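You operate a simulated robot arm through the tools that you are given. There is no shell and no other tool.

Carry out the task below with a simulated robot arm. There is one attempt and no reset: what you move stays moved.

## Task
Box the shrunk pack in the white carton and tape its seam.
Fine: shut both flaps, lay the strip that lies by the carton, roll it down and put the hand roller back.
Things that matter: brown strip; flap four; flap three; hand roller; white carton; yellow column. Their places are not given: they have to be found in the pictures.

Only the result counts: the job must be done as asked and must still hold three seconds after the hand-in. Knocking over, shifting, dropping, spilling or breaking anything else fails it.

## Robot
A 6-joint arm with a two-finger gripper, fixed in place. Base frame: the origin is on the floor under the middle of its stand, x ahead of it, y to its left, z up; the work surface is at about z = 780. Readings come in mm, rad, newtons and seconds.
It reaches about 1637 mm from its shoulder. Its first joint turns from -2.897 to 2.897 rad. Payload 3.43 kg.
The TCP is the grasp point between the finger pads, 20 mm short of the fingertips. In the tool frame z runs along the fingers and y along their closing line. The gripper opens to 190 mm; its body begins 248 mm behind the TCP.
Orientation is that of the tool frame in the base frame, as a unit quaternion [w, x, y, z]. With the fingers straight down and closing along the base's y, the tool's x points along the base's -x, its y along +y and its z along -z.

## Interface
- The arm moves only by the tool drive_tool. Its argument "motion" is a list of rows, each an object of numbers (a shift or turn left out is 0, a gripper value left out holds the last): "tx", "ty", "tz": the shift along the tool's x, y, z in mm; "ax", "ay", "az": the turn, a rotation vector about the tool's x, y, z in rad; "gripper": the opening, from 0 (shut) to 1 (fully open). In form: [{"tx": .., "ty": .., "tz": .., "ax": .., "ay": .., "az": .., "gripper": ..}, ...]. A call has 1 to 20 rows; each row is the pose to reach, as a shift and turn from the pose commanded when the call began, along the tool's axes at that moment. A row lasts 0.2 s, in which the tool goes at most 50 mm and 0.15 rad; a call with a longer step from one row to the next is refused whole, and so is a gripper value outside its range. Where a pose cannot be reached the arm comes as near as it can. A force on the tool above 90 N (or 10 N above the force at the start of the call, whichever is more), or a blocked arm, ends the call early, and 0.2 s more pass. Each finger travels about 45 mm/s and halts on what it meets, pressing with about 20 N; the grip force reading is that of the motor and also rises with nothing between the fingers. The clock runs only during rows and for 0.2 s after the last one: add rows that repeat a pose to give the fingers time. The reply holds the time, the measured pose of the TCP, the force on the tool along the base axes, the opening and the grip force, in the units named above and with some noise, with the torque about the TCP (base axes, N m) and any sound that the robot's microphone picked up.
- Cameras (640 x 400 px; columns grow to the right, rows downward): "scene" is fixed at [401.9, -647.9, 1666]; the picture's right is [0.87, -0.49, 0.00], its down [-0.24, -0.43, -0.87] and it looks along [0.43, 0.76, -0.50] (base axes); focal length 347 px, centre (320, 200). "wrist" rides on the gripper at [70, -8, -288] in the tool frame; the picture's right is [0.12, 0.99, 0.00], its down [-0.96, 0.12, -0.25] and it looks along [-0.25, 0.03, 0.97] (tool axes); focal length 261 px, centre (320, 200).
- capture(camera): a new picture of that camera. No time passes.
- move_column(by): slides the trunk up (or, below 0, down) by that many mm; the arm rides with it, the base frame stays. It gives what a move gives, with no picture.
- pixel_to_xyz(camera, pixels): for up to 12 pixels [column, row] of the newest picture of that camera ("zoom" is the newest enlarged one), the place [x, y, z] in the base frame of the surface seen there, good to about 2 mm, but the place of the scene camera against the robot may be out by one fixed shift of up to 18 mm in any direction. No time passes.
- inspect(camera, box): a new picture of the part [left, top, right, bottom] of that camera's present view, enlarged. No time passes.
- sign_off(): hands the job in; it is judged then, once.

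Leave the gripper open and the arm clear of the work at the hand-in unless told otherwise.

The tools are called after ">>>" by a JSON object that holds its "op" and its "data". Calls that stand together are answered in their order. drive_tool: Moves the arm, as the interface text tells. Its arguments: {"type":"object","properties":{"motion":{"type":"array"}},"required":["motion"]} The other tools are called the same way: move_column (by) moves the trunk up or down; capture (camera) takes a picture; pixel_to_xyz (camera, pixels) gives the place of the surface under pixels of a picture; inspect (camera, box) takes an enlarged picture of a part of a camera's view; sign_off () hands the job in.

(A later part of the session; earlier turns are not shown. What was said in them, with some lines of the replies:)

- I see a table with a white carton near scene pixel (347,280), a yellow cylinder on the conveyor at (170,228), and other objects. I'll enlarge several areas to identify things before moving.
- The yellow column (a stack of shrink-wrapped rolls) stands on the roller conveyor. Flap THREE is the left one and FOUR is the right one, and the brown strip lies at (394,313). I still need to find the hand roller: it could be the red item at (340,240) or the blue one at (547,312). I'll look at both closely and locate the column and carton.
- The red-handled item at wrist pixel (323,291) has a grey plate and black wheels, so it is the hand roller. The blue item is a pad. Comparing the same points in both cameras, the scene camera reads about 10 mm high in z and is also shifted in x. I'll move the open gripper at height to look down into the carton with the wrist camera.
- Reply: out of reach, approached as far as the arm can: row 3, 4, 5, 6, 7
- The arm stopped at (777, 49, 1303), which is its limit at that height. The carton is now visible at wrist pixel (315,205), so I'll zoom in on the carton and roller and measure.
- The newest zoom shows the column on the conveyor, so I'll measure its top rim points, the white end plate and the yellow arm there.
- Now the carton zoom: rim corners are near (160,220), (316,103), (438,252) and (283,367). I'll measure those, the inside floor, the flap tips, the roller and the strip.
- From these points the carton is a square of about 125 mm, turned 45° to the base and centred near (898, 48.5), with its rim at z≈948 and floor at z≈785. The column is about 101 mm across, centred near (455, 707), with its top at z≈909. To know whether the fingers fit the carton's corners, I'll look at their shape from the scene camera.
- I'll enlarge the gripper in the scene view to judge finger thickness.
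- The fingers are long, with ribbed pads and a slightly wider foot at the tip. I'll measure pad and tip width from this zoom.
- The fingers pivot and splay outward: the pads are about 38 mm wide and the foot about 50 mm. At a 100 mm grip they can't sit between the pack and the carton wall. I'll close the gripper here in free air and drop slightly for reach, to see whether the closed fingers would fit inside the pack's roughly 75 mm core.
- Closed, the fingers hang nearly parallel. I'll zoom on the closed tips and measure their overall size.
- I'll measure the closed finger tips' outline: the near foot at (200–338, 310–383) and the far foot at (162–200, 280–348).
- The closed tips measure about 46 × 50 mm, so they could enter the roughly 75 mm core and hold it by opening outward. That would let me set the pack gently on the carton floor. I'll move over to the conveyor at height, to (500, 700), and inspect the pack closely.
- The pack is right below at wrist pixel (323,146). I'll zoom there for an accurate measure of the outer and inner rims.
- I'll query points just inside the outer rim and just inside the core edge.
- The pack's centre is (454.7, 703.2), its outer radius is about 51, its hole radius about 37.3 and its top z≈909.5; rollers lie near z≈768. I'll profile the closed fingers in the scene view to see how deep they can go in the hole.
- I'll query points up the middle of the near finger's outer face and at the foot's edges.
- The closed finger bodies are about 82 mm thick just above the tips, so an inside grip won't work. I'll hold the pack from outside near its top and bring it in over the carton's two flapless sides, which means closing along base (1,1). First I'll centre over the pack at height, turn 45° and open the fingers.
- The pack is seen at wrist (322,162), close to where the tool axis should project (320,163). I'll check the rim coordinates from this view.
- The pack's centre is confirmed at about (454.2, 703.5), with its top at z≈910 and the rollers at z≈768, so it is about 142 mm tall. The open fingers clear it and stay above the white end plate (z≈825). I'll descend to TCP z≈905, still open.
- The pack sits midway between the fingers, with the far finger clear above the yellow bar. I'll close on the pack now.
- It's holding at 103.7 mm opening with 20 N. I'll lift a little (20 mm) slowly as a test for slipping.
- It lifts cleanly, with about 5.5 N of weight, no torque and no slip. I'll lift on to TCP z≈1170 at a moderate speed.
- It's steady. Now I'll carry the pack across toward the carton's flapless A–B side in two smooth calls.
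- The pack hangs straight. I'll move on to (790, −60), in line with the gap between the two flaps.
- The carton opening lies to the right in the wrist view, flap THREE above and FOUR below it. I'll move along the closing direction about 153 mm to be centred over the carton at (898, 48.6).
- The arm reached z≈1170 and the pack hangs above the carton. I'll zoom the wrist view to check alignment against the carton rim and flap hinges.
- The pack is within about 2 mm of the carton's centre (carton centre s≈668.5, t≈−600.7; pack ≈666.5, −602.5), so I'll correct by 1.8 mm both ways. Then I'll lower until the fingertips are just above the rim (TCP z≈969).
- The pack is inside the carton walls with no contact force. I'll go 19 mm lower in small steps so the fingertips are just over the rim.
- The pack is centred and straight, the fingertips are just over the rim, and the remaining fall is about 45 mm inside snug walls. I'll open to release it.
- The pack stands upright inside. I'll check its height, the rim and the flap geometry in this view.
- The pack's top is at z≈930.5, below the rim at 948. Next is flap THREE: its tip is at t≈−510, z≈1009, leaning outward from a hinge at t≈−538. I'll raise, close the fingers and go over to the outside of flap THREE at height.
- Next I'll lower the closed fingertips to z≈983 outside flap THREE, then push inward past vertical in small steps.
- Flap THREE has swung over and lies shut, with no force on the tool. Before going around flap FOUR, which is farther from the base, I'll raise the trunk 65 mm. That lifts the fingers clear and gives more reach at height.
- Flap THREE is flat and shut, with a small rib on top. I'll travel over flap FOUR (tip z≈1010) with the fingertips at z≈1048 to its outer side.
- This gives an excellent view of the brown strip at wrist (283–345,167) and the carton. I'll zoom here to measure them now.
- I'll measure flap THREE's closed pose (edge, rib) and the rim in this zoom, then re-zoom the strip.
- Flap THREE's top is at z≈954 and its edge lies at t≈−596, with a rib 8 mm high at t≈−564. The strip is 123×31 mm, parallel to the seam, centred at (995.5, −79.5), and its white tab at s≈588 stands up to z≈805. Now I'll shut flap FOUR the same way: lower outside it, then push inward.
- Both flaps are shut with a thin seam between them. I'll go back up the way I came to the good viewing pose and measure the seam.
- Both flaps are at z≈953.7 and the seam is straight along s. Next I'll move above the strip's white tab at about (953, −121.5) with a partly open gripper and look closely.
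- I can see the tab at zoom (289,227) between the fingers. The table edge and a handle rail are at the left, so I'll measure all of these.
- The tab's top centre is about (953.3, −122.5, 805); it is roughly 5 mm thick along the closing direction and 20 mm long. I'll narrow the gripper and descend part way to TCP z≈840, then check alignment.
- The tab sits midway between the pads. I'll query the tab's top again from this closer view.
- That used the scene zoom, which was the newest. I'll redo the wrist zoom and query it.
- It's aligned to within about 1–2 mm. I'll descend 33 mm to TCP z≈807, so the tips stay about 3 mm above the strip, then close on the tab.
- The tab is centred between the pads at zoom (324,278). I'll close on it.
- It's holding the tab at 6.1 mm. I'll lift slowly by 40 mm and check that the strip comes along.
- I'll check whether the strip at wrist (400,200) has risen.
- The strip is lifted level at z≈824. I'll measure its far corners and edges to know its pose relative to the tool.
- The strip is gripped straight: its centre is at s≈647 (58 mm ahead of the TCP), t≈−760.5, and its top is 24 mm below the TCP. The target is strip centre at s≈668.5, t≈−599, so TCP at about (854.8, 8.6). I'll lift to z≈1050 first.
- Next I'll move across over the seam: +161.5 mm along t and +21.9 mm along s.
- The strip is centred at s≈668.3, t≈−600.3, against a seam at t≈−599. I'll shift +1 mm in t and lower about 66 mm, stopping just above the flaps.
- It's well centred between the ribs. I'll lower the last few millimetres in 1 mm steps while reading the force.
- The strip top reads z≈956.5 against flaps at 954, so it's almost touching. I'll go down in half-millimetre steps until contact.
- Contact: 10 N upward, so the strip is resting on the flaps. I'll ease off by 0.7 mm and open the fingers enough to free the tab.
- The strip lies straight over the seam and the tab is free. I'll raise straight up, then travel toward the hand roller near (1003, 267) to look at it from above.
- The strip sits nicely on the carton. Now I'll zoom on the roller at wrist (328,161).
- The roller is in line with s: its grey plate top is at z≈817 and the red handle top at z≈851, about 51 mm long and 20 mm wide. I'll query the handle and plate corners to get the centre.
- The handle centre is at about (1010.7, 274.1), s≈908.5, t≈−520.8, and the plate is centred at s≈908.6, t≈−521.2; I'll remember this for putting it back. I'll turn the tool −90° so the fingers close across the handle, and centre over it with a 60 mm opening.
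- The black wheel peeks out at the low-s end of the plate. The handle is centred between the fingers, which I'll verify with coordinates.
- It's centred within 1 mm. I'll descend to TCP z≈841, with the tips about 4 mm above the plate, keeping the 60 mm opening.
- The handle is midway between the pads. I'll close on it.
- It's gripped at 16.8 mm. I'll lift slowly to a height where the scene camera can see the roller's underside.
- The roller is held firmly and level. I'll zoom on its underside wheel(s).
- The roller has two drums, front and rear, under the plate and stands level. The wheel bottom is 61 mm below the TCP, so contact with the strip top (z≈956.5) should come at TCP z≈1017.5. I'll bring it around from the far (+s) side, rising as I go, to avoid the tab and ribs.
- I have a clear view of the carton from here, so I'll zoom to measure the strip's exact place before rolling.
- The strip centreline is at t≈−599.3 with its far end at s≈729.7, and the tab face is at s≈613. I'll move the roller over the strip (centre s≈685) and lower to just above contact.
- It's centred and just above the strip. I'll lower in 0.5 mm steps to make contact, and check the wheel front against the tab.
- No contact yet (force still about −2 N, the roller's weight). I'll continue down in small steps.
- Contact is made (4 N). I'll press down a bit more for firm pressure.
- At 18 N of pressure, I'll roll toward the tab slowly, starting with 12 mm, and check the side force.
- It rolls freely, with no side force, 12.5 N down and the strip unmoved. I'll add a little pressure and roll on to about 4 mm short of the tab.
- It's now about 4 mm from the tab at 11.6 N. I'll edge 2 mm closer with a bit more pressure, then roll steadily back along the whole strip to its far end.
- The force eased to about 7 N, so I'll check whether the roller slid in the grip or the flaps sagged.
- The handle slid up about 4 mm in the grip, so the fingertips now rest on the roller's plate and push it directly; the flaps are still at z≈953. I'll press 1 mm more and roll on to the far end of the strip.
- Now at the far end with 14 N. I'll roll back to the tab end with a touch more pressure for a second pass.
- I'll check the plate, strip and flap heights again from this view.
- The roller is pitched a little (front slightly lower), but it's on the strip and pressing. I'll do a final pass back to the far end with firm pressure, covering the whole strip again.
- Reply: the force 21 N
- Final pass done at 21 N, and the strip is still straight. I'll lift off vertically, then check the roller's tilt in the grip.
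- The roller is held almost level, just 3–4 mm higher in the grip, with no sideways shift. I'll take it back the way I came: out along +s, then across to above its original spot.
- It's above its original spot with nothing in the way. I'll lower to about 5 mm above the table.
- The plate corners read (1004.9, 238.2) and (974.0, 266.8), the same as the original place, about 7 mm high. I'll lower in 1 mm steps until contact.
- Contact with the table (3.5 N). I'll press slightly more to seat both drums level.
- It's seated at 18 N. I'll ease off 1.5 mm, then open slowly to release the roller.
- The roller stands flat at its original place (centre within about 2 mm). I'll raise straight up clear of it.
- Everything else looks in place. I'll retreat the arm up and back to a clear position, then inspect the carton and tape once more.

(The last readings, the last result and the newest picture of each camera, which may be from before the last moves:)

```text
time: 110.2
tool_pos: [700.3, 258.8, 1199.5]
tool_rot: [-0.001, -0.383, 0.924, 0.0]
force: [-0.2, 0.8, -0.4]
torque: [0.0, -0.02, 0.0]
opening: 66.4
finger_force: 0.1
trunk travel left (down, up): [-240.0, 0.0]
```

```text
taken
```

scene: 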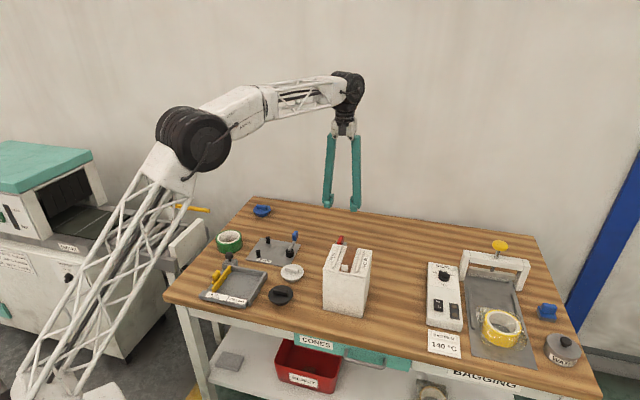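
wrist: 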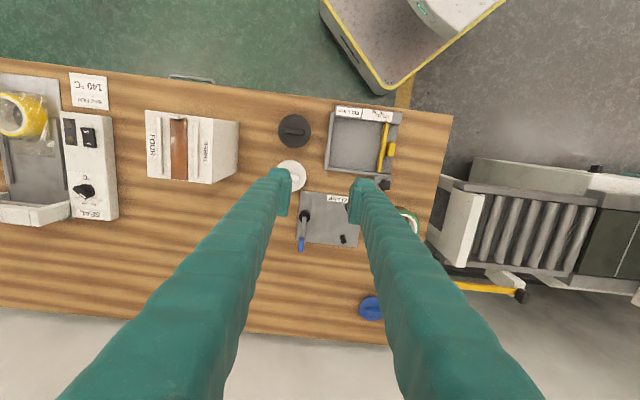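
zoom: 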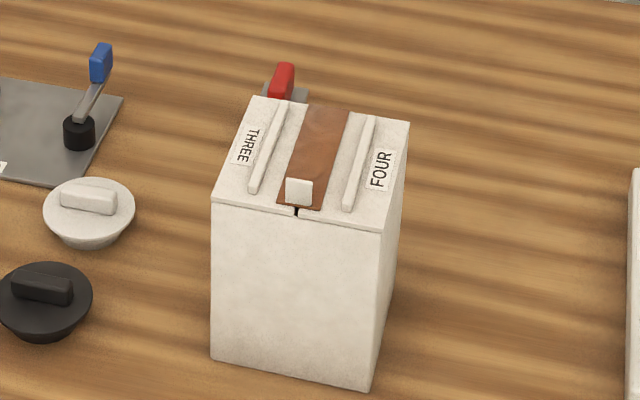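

Before deciding whether it needs more rolling, I'll take a close look at the strip.

>>> {"op": "inspect", "data": {"camera": "wrist", "box": [140, 100, 245, 195]}}

>>> {"op": "inspect", "data": {"camera": "scene", "box": [335, 240, 375, 280]}}

```text
4.21 times, centred on (192, 148) of wrist
```

zoom: 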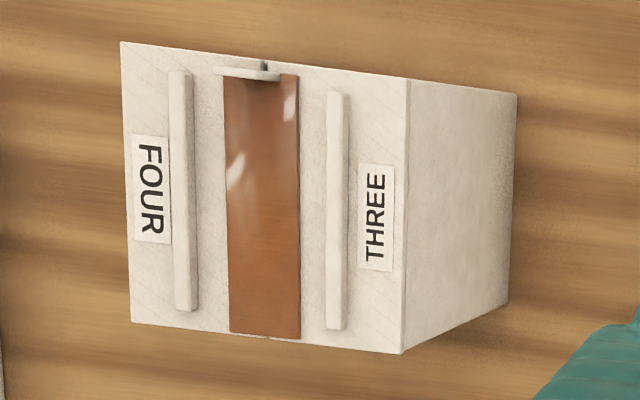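

```text
10.00 times, centred on (355, 260) of scene
```

zoom: 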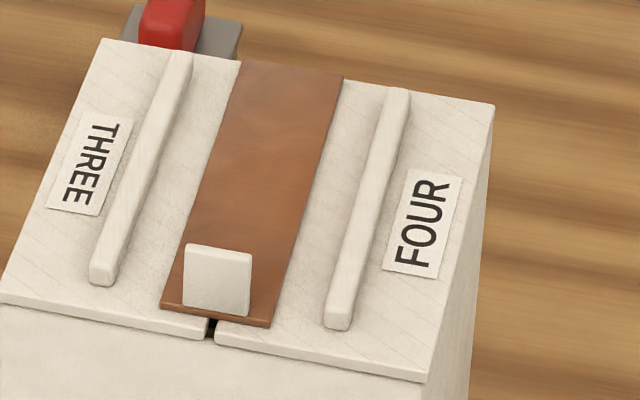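

There's no visible flaw. The roller's centre only covered the middle 67 mm of the strip, though, and the pressure varied, so I'll do one more thorough pass that is firmer and runs past the far end. I'm returning to above the roller by the same path.

>>> {"op": "drive_tool", "data": {"motion": [{"tx": -8, "ty": -7, "tz": 2, "gripper": 0.35}, {"tx": -28, "ty": -25, "tz": 16}, {"tx": -56, "ty": -50, "tz": 38}, {"tx": -84, "ty": -76, "tz": 60}, {"tx": -112, "ty": -101, "tz": 82}, {"tx": -140, "ty": -126, "tz": 104}, {"tx": -166, "ty": -150, "tz": 126}, {"tx": -192, "ty": -174, "tz": 148}, {"tx": -215, "ty": -195, "tz": 170}, {"tx": -230, "ty": -208.6, "tz": 190}, {"tx": -230, "ty": -208.6, "tz": 190}]}}

>>> {"op": "inspect", "data": {"camera": "wrist", "box": [270, 130, 370, 200]}}

>>> {"op": "pixel_to_xyz", "data": {"camera": "zoom", "pixels": [[262, 155], [398, 170], [245, 335], [376, 348], [303, 260], [350, 260], [325, 185], [312, 342]]}}

```text
time: 112.6
tool_pos: [1011.4, 274.7, 1009.7]
tool_rot: [0.0, -0.383, 0.924, 0.0]
force: [0.0, 0.1, -0.1]
torque: [-0.06, 0.06, 0.0]
opening: 66.5
finger_force: 0.1
trunk travel left (down, up): [-240.0, 0.0]
```

```text
5.71 times, centred on (320, 165) of wrist
```

zoom: 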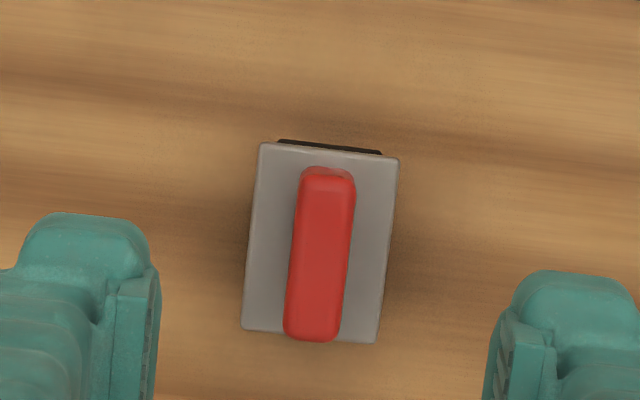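

```text
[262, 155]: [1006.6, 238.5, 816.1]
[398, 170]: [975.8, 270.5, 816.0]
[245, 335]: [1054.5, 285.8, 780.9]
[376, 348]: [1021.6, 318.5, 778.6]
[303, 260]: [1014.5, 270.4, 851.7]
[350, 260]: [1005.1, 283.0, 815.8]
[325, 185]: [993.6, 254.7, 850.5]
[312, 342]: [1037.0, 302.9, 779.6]
```

>>> {"op": "pixel_to_xyz", "data": {"camera": "zoom", "pixels": [[264, 147], [395, 163], [246, 326], [373, 338], [325, 178], [312, 335], [300, 260], [348, 255]]}}

```text
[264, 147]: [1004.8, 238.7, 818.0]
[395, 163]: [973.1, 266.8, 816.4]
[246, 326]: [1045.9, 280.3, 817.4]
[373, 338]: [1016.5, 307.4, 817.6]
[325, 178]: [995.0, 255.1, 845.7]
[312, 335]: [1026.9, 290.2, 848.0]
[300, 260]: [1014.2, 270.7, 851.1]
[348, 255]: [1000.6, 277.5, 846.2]
```

The roller's centre is (1010.1, 273.3), exactly its original place. I'll descend to TCP z≈838.5, with the tips just above the plate, and close on the handle.

>>> {"op": "drive_tool", "data": {"motion": [{"tz": 35}, {"tz": 75}, {"tz": 110}, {"tz": 140}, {"tz": 160}, {"tz": 170}, {"tz": 172.5}, {"tz": 172.5}, {"tz": 172.5, "gripper": 0.0}, {"tz": 172.5, "gripper": 0.0}, {"tz": 172.5, "gripper": 0.0}, {"tz": 172.5, "gripper": 0.0}, {"tz": 172.5, "gripper": 0.0}]}}

>>> {"op": "inspect", "data": {"camera": "wrist", "box": [260, 130, 380, 230]}}

```text
time: 115.4
tool_pos: [1009.0, 275.1, 839.0]
tool_rot: [0.0, -0.383, 0.924, -0.001]
force: [0.1, -0.3, 0.3]
torque: [0.0, -0.02, 0.02]
opening: 16.8
finger_force: 20.0
trunk travel left (down, up): [-240.0, 0.0]
```

```text
4.00 times, centred on (320, 180) of wrist
```

zoom: 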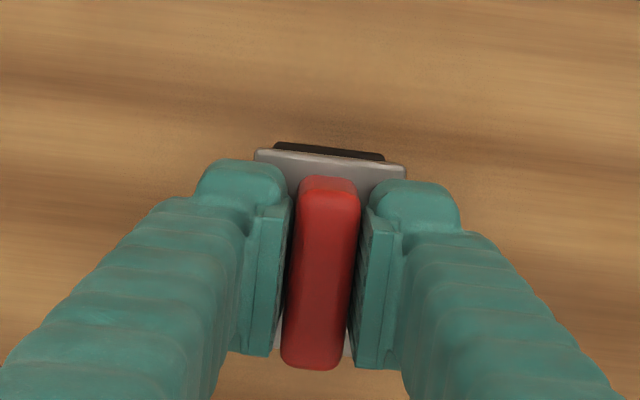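

Gripped. I'll lift and carry it again by the same safe path to the far side of the carton.

>>> {"op": "drive_tool", "data": {"motion": [{"tz": -4, "gripper": 0.0}, {"tz": -14}, {"tz": -34}, {"tz": -60}, {"tz": -90}, {"tz": -120}, {"tz": -150}, {"tz": -172}, {"tz": -182}, {"tz": -185, "tx": 8, "ty": -8}, {"tz": -192, "tx": 26, "ty": -26}, {"tz": -202, "tx": 48, "ty": -48}, {"tz": -214, "tx": 68, "ty": -68}, {"tz": -224, "tx": 79, "ty": -77}, {"tz": -227, "tx": 82, "ty": -78.2}, {"tz": -227, "tx": 82, "ty": -78.2}]}}

>>> {"op": "inspect", "data": {"camera": "wrist", "box": [275, 5, 395, 135]}}

>>> {"op": "pixel_to_xyz", "data": {"camera": "zoom", "pixels": [[315, 200], [305, 344], [266, 340], [330, 70], [190, 30], [478, 70], [165, 335], [430, 368]]}}

```text
time: 118.8
tool_pos: [1008.4, 160.7, 1066.4]
tool_rot: [0.0, -0.382, 0.924, 0.0]
force: [-0.4, -0.2, -1.4]
torque: [-0.01, 0.0, -0.02]
opening: 16.9
finger_force: 20.0
trunk travel left (down, up): [-240.0, 0.0]
```

```text
3.08 times, centred on (335, 70) of wrist
```

zoom: 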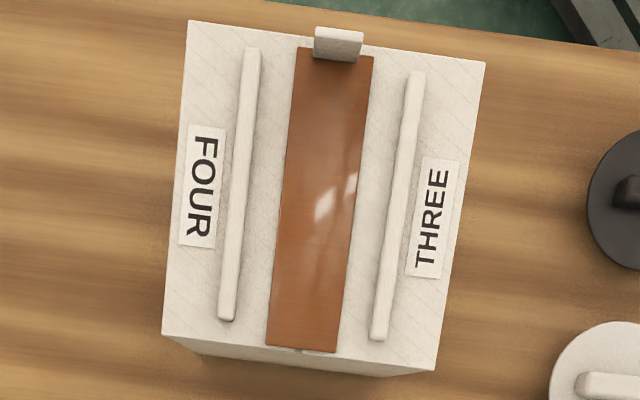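

```text
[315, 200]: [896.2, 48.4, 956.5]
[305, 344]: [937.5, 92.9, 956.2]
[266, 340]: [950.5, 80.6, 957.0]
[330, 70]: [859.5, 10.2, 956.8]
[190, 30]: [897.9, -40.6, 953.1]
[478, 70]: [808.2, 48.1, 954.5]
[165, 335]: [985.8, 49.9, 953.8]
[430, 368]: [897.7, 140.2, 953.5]
```

The strip hasn't moved. I'll move over the strip and lower to just above contact (expected at TCP z≈1015).

>>> {"op": "drive_tool", "data": {"motion": [{"tx": 10, "gripper": 0.0}, {"tx": 35}, {"tx": 65}, {"tx": 95}, {"tx": 120}, {"tx": 136}, {"tx": 141}, {"tx": 141, "tz": 10}, {"tx": 141, "tz": 22}, {"tx": 141, "tz": 34}, {"tx": 141, "tz": 43}, {"tx": 141, "tz": 48}, {"tx": 141, "tz": 49.5}, {"tx": 141, "tz": 49.5}]}}

>>> {"op": "drive_tool", "data": {"motion": [{"tz": 0.5, "gripper": 0.0}, {"tz": 1.0}, {"tz": 1.5}, {"tz": 2.0}, {"tz": 2.0}]}}

```text
time: 121.8
tool_pos: [908.4, 61.7, 1015.6]
tool_rot: [0.0, -0.383, 0.924, 0.0]
force: [-0.3, 0.0, -1.4]
torque: [0.01, 0.03, 0.0]
opening: 17.1
finger_force: 20.3
trunk travel left (down, up): [-240.0, 0.0]
```

```text
time: 123.0
tool_pos: [906.6, 61.0, 1013.7]
tool_rot: [0.0, -0.383, 0.924, 0.001]
force: [0.4, -0.7, 6.3]
torque: [0.02, -0.02, 0.0]
opening: 17.3
finger_force: 20.1
trunk travel left (down, up): [-240.0, 0.0]
```

Contact at 6 N. I'll press about 1.8 mm more for roughly 25 N.

>>> {"op": "drive_tool", "data": {"motion": [{"tz": 0.6, "gripper": 0.0}, {"tz": 1.2}, {"tz": 1.8}, {"tz": 1.8}]}}

```text
time: 124.0
tool_pos: [906.7, 61.1, 1013.0]
tool_rot: [-0.001, -0.382, 0.924, 0.0]
force: [0.1, 0.2, 19.1]
torque: [-0.05, 0.02, 0.02]
opening: 17.1
finger_force: 20.2
trunk travel left (down, up): [-240.0, 0.0]
```

I'll roll toward the tab with added pressure, stopping about 3 mm short of it.

>>> {"op": "drive_tool", "data": {"motion": [{"tx": 2, "tz": 0.5, "gripper": 0.0}, {"tx": 5, "tz": 0.8}, {"tx": 9, "tz": 0.8}, {"tx": 13, "tz": 0.8}, {"tx": 17, "tz": 0.8}, {"tx": 21, "tz": 0.8}, {"tx": 25, "tz": 0.8}, {"tx": 29, "tz": 0.8}, {"tx": 33, "tz": 0.8}, {"tx": 36, "tz": 0.8}, {"tx": 38, "tz": 0.8}, {"tx": 38, "tz": 0.8}]}}

>>> {"op": "inspect", "data": {"camera": "wrist", "box": [240, 100, 400, 240]}}

>>> {"op": "pixel_to_xyz", "data": {"camera": "zoom", "pixels": [[320, 225], [315, 335], [282, 200], [370, 210], [335, 175], [340, 183]]}}

```text
time: 126.6
tool_pos: [880.8, 33.9, 1011.2]
tool_rot: [0.0, -0.382, 0.924, 0.0]
force: [0.1, 0.3, 17.3]
torque: [0.1, -0.01, 0.01]
opening: 16.9
finger_force: 20.0
trunk travel left (down, up): [-240.0, 0.0]
```

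```text
2.86 times, centred on (320, 170) of wrist
```

zoom: 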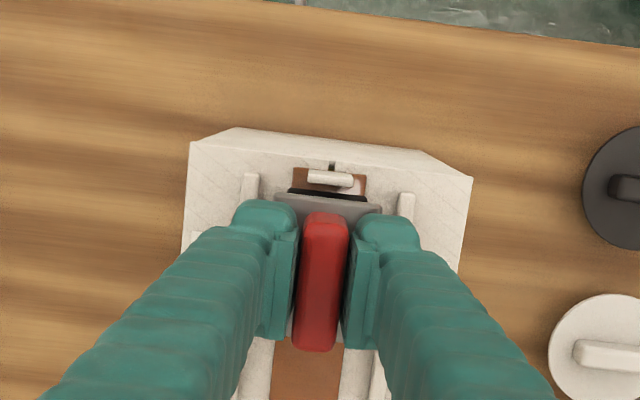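

```text
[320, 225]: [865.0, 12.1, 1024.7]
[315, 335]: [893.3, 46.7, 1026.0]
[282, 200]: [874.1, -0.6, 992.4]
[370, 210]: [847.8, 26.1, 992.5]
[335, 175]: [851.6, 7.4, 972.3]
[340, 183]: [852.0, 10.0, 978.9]
```

Level, and 17 N at the tab end. Next I'll roll the full length toward the far end, first to both drums' limit.

>>> {"op": "drive_tool", "data": {"motion": [{"tx": 0, "tz": 0.3, "gripper": 0.0}, {"tx": -3, "tz": 0.5}, {"tx": -7, "tz": 0.5}, {"tx": -11, "tz": 0.5}, {"tx": -15, "tz": 0.5}, {"tx": -19, "tz": 0.5}, {"tx": -23, "tz": 0.5}, {"tx": -27, "tz": 0.5}, {"tx": -31, "tz": 0.5}, {"tx": -35, "tz": 0.5}, {"tx": -39, "tz": 0.5}, {"tx": -43, "tz": 0.5}, {"tx": -47, "tz": 0.5}, {"tx": -51, "tz": 0.5}, {"tx": -55, "tz": 0.5}, {"tx": -59, "tz": 0.5}, {"tx": -63, "tz": 0.5}, {"tx": -66, "tz": 0.5}, {"tx": -66, "tz": 0.5}]}}

```text
time: 130.6
tool_pos: [925.4, 80.1, 1011.1]
tool_rot: [0.0, -0.382, 0.924, 0.001]
force: [0.9, -0.1, 22.6]
torque: [-0.12, 0.07, 0.01]
opening: 16.8
finger_force: 20.2
trunk travel left (down, up): [-240.0, 0.0]
```

At 22.6 N at the far end, I'll continue 25 mm further so the front drum also reaches near the strip's end, then lift straight off from there.

>>> {"op": "drive_tool", "data": {"motion": [{"tx": -3, "gripper": 0.0}, {"tx": -7}, {"tx": -11}, {"tx": -15}, {"tx": -19}, {"tx": -23}, {"tx": -25}, {"tx": -25}]}}

>>> {"op": "inspect", "data": {"camera": "scene", "box": [310, 190, 390, 290]}}

>>> {"op": "inspect", "data": {"camera": "wrist", "box": [240, 60, 400, 240]}}

```text
time: 132.4
tool_pos: [945.0, 100.2, 1010.9]
tool_rot: [0.0, -0.383, 0.924, 0.0]
force: [-0.6, 1.8, 16.5]
torque: [-0.14, 0.26, -0.02]
opening: 17.0
finger_force: 20.4
trunk travel left (down, up): [-240.0, 0.0]
```

```text
4.00 times, centred on (350, 240) of scene
```

zoom: 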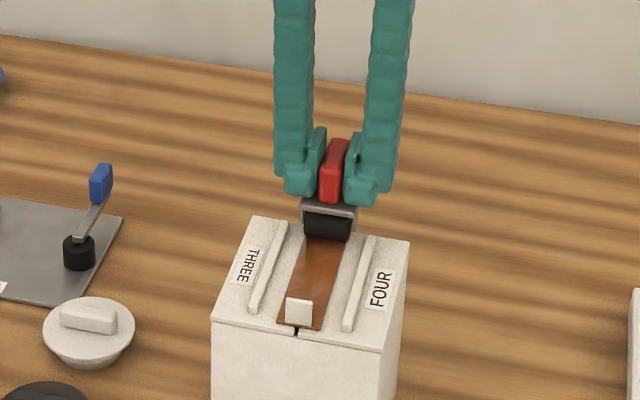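

```text
2.22 times, centred on (320, 150) of wrist
```

zoom: 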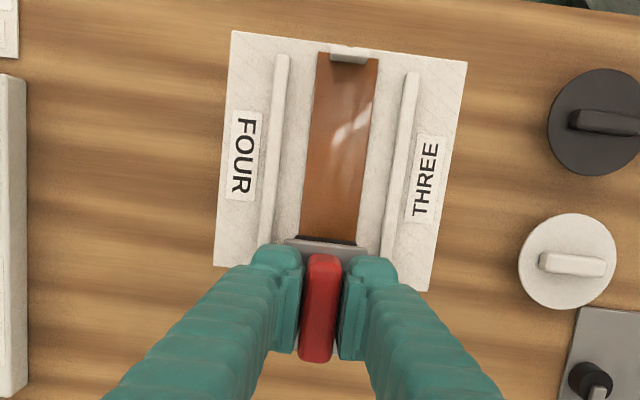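

The front drum is near the strip's far end and the strip is still straight. I'll lift straight up and check how the roller sits in the grip.

>>> {"op": "drive_tool", "data": {"motion": [{"tz": -5, "gripper": 0.0}, {"tz": -15}, {"tz": -30}, {"tz": -45}, {"tz": -52}, {"tz": -52}]}}

>>> {"op": "inspect", "data": {"camera": "wrist", "box": [260, 130, 380, 230]}}

>>> {"op": "pixel_to_xyz", "data": {"camera": "zoom", "pixels": [[330, 195], [320, 280], [312, 350], [262, 158], [400, 172]]}}

```text
time: 133.8
tool_pos: [945.3, 97.8, 1063.3]
tool_rot: [0.0, -0.384, 0.923, 0.0]
force: [0.3, -0.4, -1.1]
torque: [-0.01, 0.02, -0.02]
opening: 17.1
finger_force: 20.0
trunk travel left (down, up): [-240.0, 0.0]
```

```text
4.00 times, centred on (320, 180) of wrist
```

zoom: 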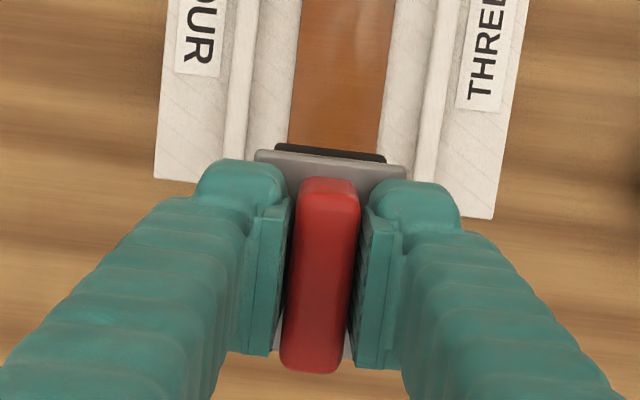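

```text
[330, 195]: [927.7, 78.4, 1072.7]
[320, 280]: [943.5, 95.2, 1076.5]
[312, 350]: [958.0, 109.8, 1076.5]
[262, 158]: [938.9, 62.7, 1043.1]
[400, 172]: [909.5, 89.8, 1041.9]
```

It's held straight and nearly level. I'll return it by the same path to above its spot.

>>> {"op": "drive_tool", "data": {"motion": [{"tx": -10, "gripper": 0.0}, {"tx": -35}, {"tx": -65}, {"tx": -88}, {"tx": -98, "ty": 10, "tz": 3}, {"tx": -118, "ty": 30, "tz": 12}, {"tx": -140, "ty": 52, "tz": 24}, {"tx": -158, "ty": 69, "tz": 35}, {"tx": -168, "ty": 77, "tz": 41}, {"tx": -170, "ty": 78.2, "tz": 42}, {"tx": -170, "ty": 78.2, "tz": 60}, {"tx": -170, "ty": 78.2, "tz": 95}, {"tx": -170, "ty": 78.2, "tz": 130}, {"tx": -170, "ty": 78.2, "tz": 160}, {"tx": -170, "ty": 78.2, "tz": 185}, {"tx": -170, "ty": 78.2, "tz": 205}, {"tx": -170, "ty": 78.2, "tz": 217}, {"tx": -170, "ty": 78.2, "tz": 219}, {"tx": -170, "ty": 78.2, "tz": 219}]}}

>>> {"op": "inspect", "data": {"camera": "wrist", "box": [260, 130, 380, 230]}}

>>> {"op": "pixel_to_xyz", "data": {"camera": "zoom", "pixels": [[330, 195], [320, 280], [312, 350], [262, 158], [400, 172]]}}

```text
time: 137.8
tool_pos: [1009.9, 272.9, 843.9]
tool_rot: [0.0, -0.383, 0.924, 0.0]
force: [0.1, 0.1, -1.7]
torque: [-0.02, -0.02, -0.03]
opening: 17.1
finger_force: 19.9
trunk travel left (down, up): [-240.0, 0.0]
```

```text
4.00 times, centred on (320, 180) of wrist
```

zoom: 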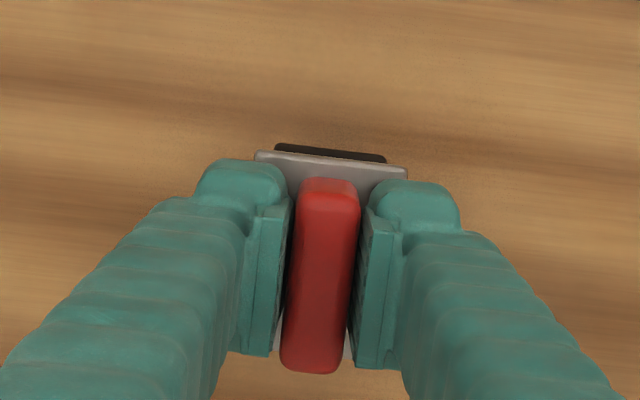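

```text
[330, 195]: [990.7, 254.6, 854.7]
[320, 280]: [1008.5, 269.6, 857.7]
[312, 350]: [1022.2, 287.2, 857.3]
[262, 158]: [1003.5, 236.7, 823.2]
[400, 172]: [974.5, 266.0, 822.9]
```

It's over its spot, about 6–7 mm high. I'll lower to the table in small steps.

>>> {"op": "drive_tool", "data": {"motion": [{"tz": 2, "gripper": 0.0}, {"tz": 4}, {"tz": 5}, {"tz": 6}, {"tz": 6.5}, {"tz": 7}, {"tz": 7.5}, {"tz": 7.5}]}}

```text
time: 139.6
tool_pos: [1009.5, 274.3, 836.9]
tool_rot: [0.0, -0.382, 0.924, 0.0]
force: [-0.5, 0.4, -1.7]
torque: [0.0, 0.0, 0.0]
opening: 16.9
finger_force: 19.6
trunk travel left (down, up): [-240.0, 0.0]
```

>>> {"op": "drive_tool", "data": {"motion": [{"tz": 0.5, "gripper": 0.0}, {"tz": 1.0}, {"tz": 1.5}, {"tz": 1.5}]}}

```text
time: 140.6
tool_pos: [1010.1, 274.4, 836.6]
tool_rot: [0.001, -0.382, 0.924, 0.0]
force: [1.0, -1.1, 15.3]
torque: [0.05, -0.09, 0.02]
opening: 17.1
finger_force: 19.7
trunk travel left (down, up): [-240.0, 0.0]
```

Firmly down at 15 N. I'll ease off 1.3 mm, then open slowly to release the roller.

>>> {"op": "drive_tool", "data": {"motion": [{"tz": -0.7, "gripper": 0.0}, {"tz": -1.3, "gripper": 0.0}, {"tz": -1.3, "gripper": 0.12}, {"tz": -1.3, "gripper": 0.2}, {"tz": -1.3, "gripper": 0.3}, {"tz": -1.3, "gripper": 0.4}, {"tz": -1.3, "gripper": 0.4}, {"tz": -1.3, "gripper": 0.4}]}}

>>> {"op": "inspect", "data": {"camera": "wrist", "box": [260, 130, 380, 230]}}

>>> {"op": "pixel_to_xyz", "data": {"camera": "zoom", "pixels": [[330, 195], [320, 280], [312, 350], [265, 158], [402, 172], [248, 340], [380, 352]]}}

```text
time: 142.4
tool_pos: [1010.1, 274.1, 835.9]
tool_rot: [0.0, -0.383, 0.924, 0.0]
force: [-0.3, -0.2, -0.2]
torque: [0.02, 0.01, -0.01]
opening: 76.1
finger_force: 0.1
trunk travel left (down, up): [-240.0, 0.0]
```

```text
4.00 times, centred on (320, 180) of wrist
```

zoom: 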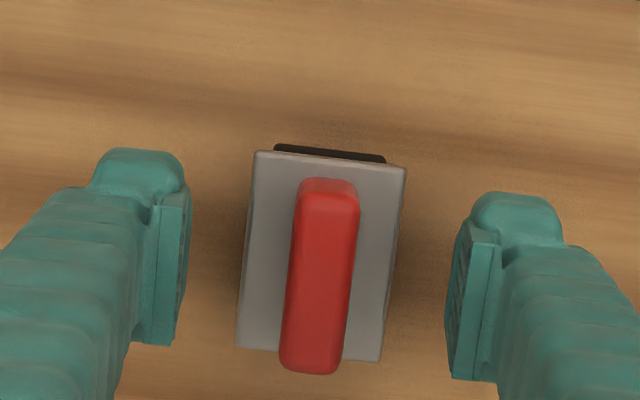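

```text
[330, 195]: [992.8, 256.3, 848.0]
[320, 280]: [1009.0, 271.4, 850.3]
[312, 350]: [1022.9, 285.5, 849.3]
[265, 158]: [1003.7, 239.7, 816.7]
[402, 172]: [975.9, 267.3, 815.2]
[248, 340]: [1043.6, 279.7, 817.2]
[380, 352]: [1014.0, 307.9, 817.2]
```

The roller is flat at (1009.3, 273.7), back in place. I'll raise straight up, then retreat the arm away with the gripper open.

>>> {"op": "drive_tool", "data": {"motion": [{"tz": -15}, {"tz": -40}, {"tz": -80}, {"tz": -120}, {"tz": -160}, {"tz": -175}, {"tz": -195, "tx": 15, "ty": 14, "gripper": 0.6}, {"tz": -217, "tx": 38, "ty": 35}, {"tz": -239, "tx": 64, "ty": 58}, {"tz": -261, "tx": 90, "ty": 82}, {"tz": -283, "tx": 118, "ty": 107}, {"tz": -305, "tx": 146, "ty": 132}, {"tz": -327, "tx": 174, "ty": 158}, {"tz": -349, "tx": 202, "ty": 183}, {"tz": -363, "tx": 222, "ty": 202}, {"tz": -365, "tx": 230, "ty": 208.6}, {"tz": -365, "tx": 230, "ty": 208.6, "gripper": 1.0}, {"tz": -365, "tx": 230, "ty": 208.6}, {"tz": -365, "tx": 230, "ty": 208.6}]}}

>>> {"op": "capture", "data": {"camera": "scene"}}

>>> {"op": "inspect", "data": {"camera": "scene", "box": [300, 220, 400, 320]}}

>>> {"op": "capture", "data": {"camera": "wrist"}}

```text
time: 146.4
tool_pos: [700.1, 259.1, 1202.0]
tool_rot: [0.0, -0.383, 0.924, 0.001]
force: [0.4, -0.5, 0.0]
torque: [0.02, 0.0, -0.05]
opening: 184.7
finger_force: 0.0
trunk travel left (down, up): [-240.0, 0.0]
```

```text
taken
```

scene: 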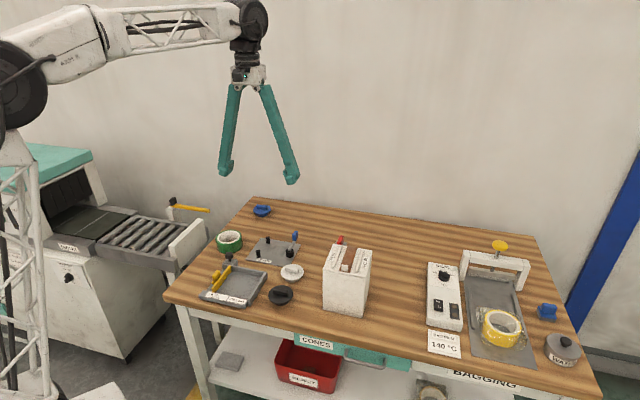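

```text
4.00 times, centred on (350, 270) of scene
```

zoom: 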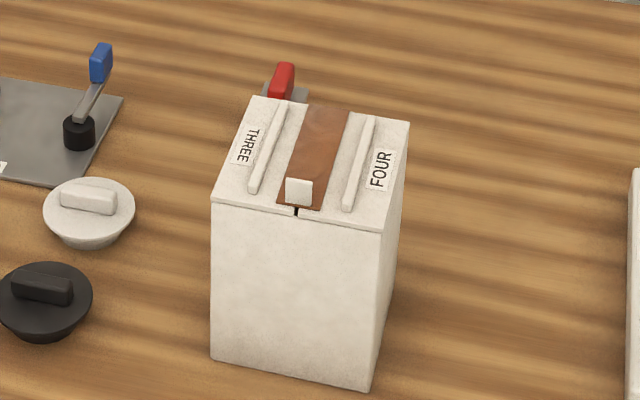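

```text
taken
```

wrist: 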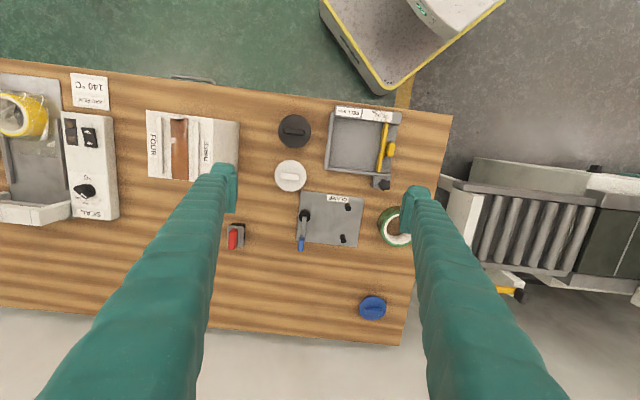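

Both flaps are shut with the pack inside, and the strip lies straight along the seam and has been rolled. The roller is back in its spot, nothing else has moved, and the gripper is open and clear. I'm handing the job in.

>>> {"op": "sign_off", "data": {}}

```text
The job is handed in.
```

The shrunk pack is boxed in the white carton, both flaps are shut, and the brown strip lies over the seam and has been rolled. I've handed the job in; no verdict came back, so I don't know yet whether it passed.

- **Pack:** it stands upright in the carton, with its top about 18 mm below the rim. The fingers don't fit inside the carton alongside it, so I released it about 45 mm above the carton floor.
- **Flaps:** three and four are both shut and stayed flat under the roller.
- **Strip:** it is centred on the seam, within about 1 mm across it. I rolled it back and forth twice, at 7–23 N wherever I read the force. The roughly 20 mm next to the white tab isn't rolled, because the tab blocks the drum.
- **Hand roller:** it is back within about 1.5 mm of where it started, standing flat.

In the final pictures nothing else on the table had been knocked or shifted. The gripper was open and the arm clear.
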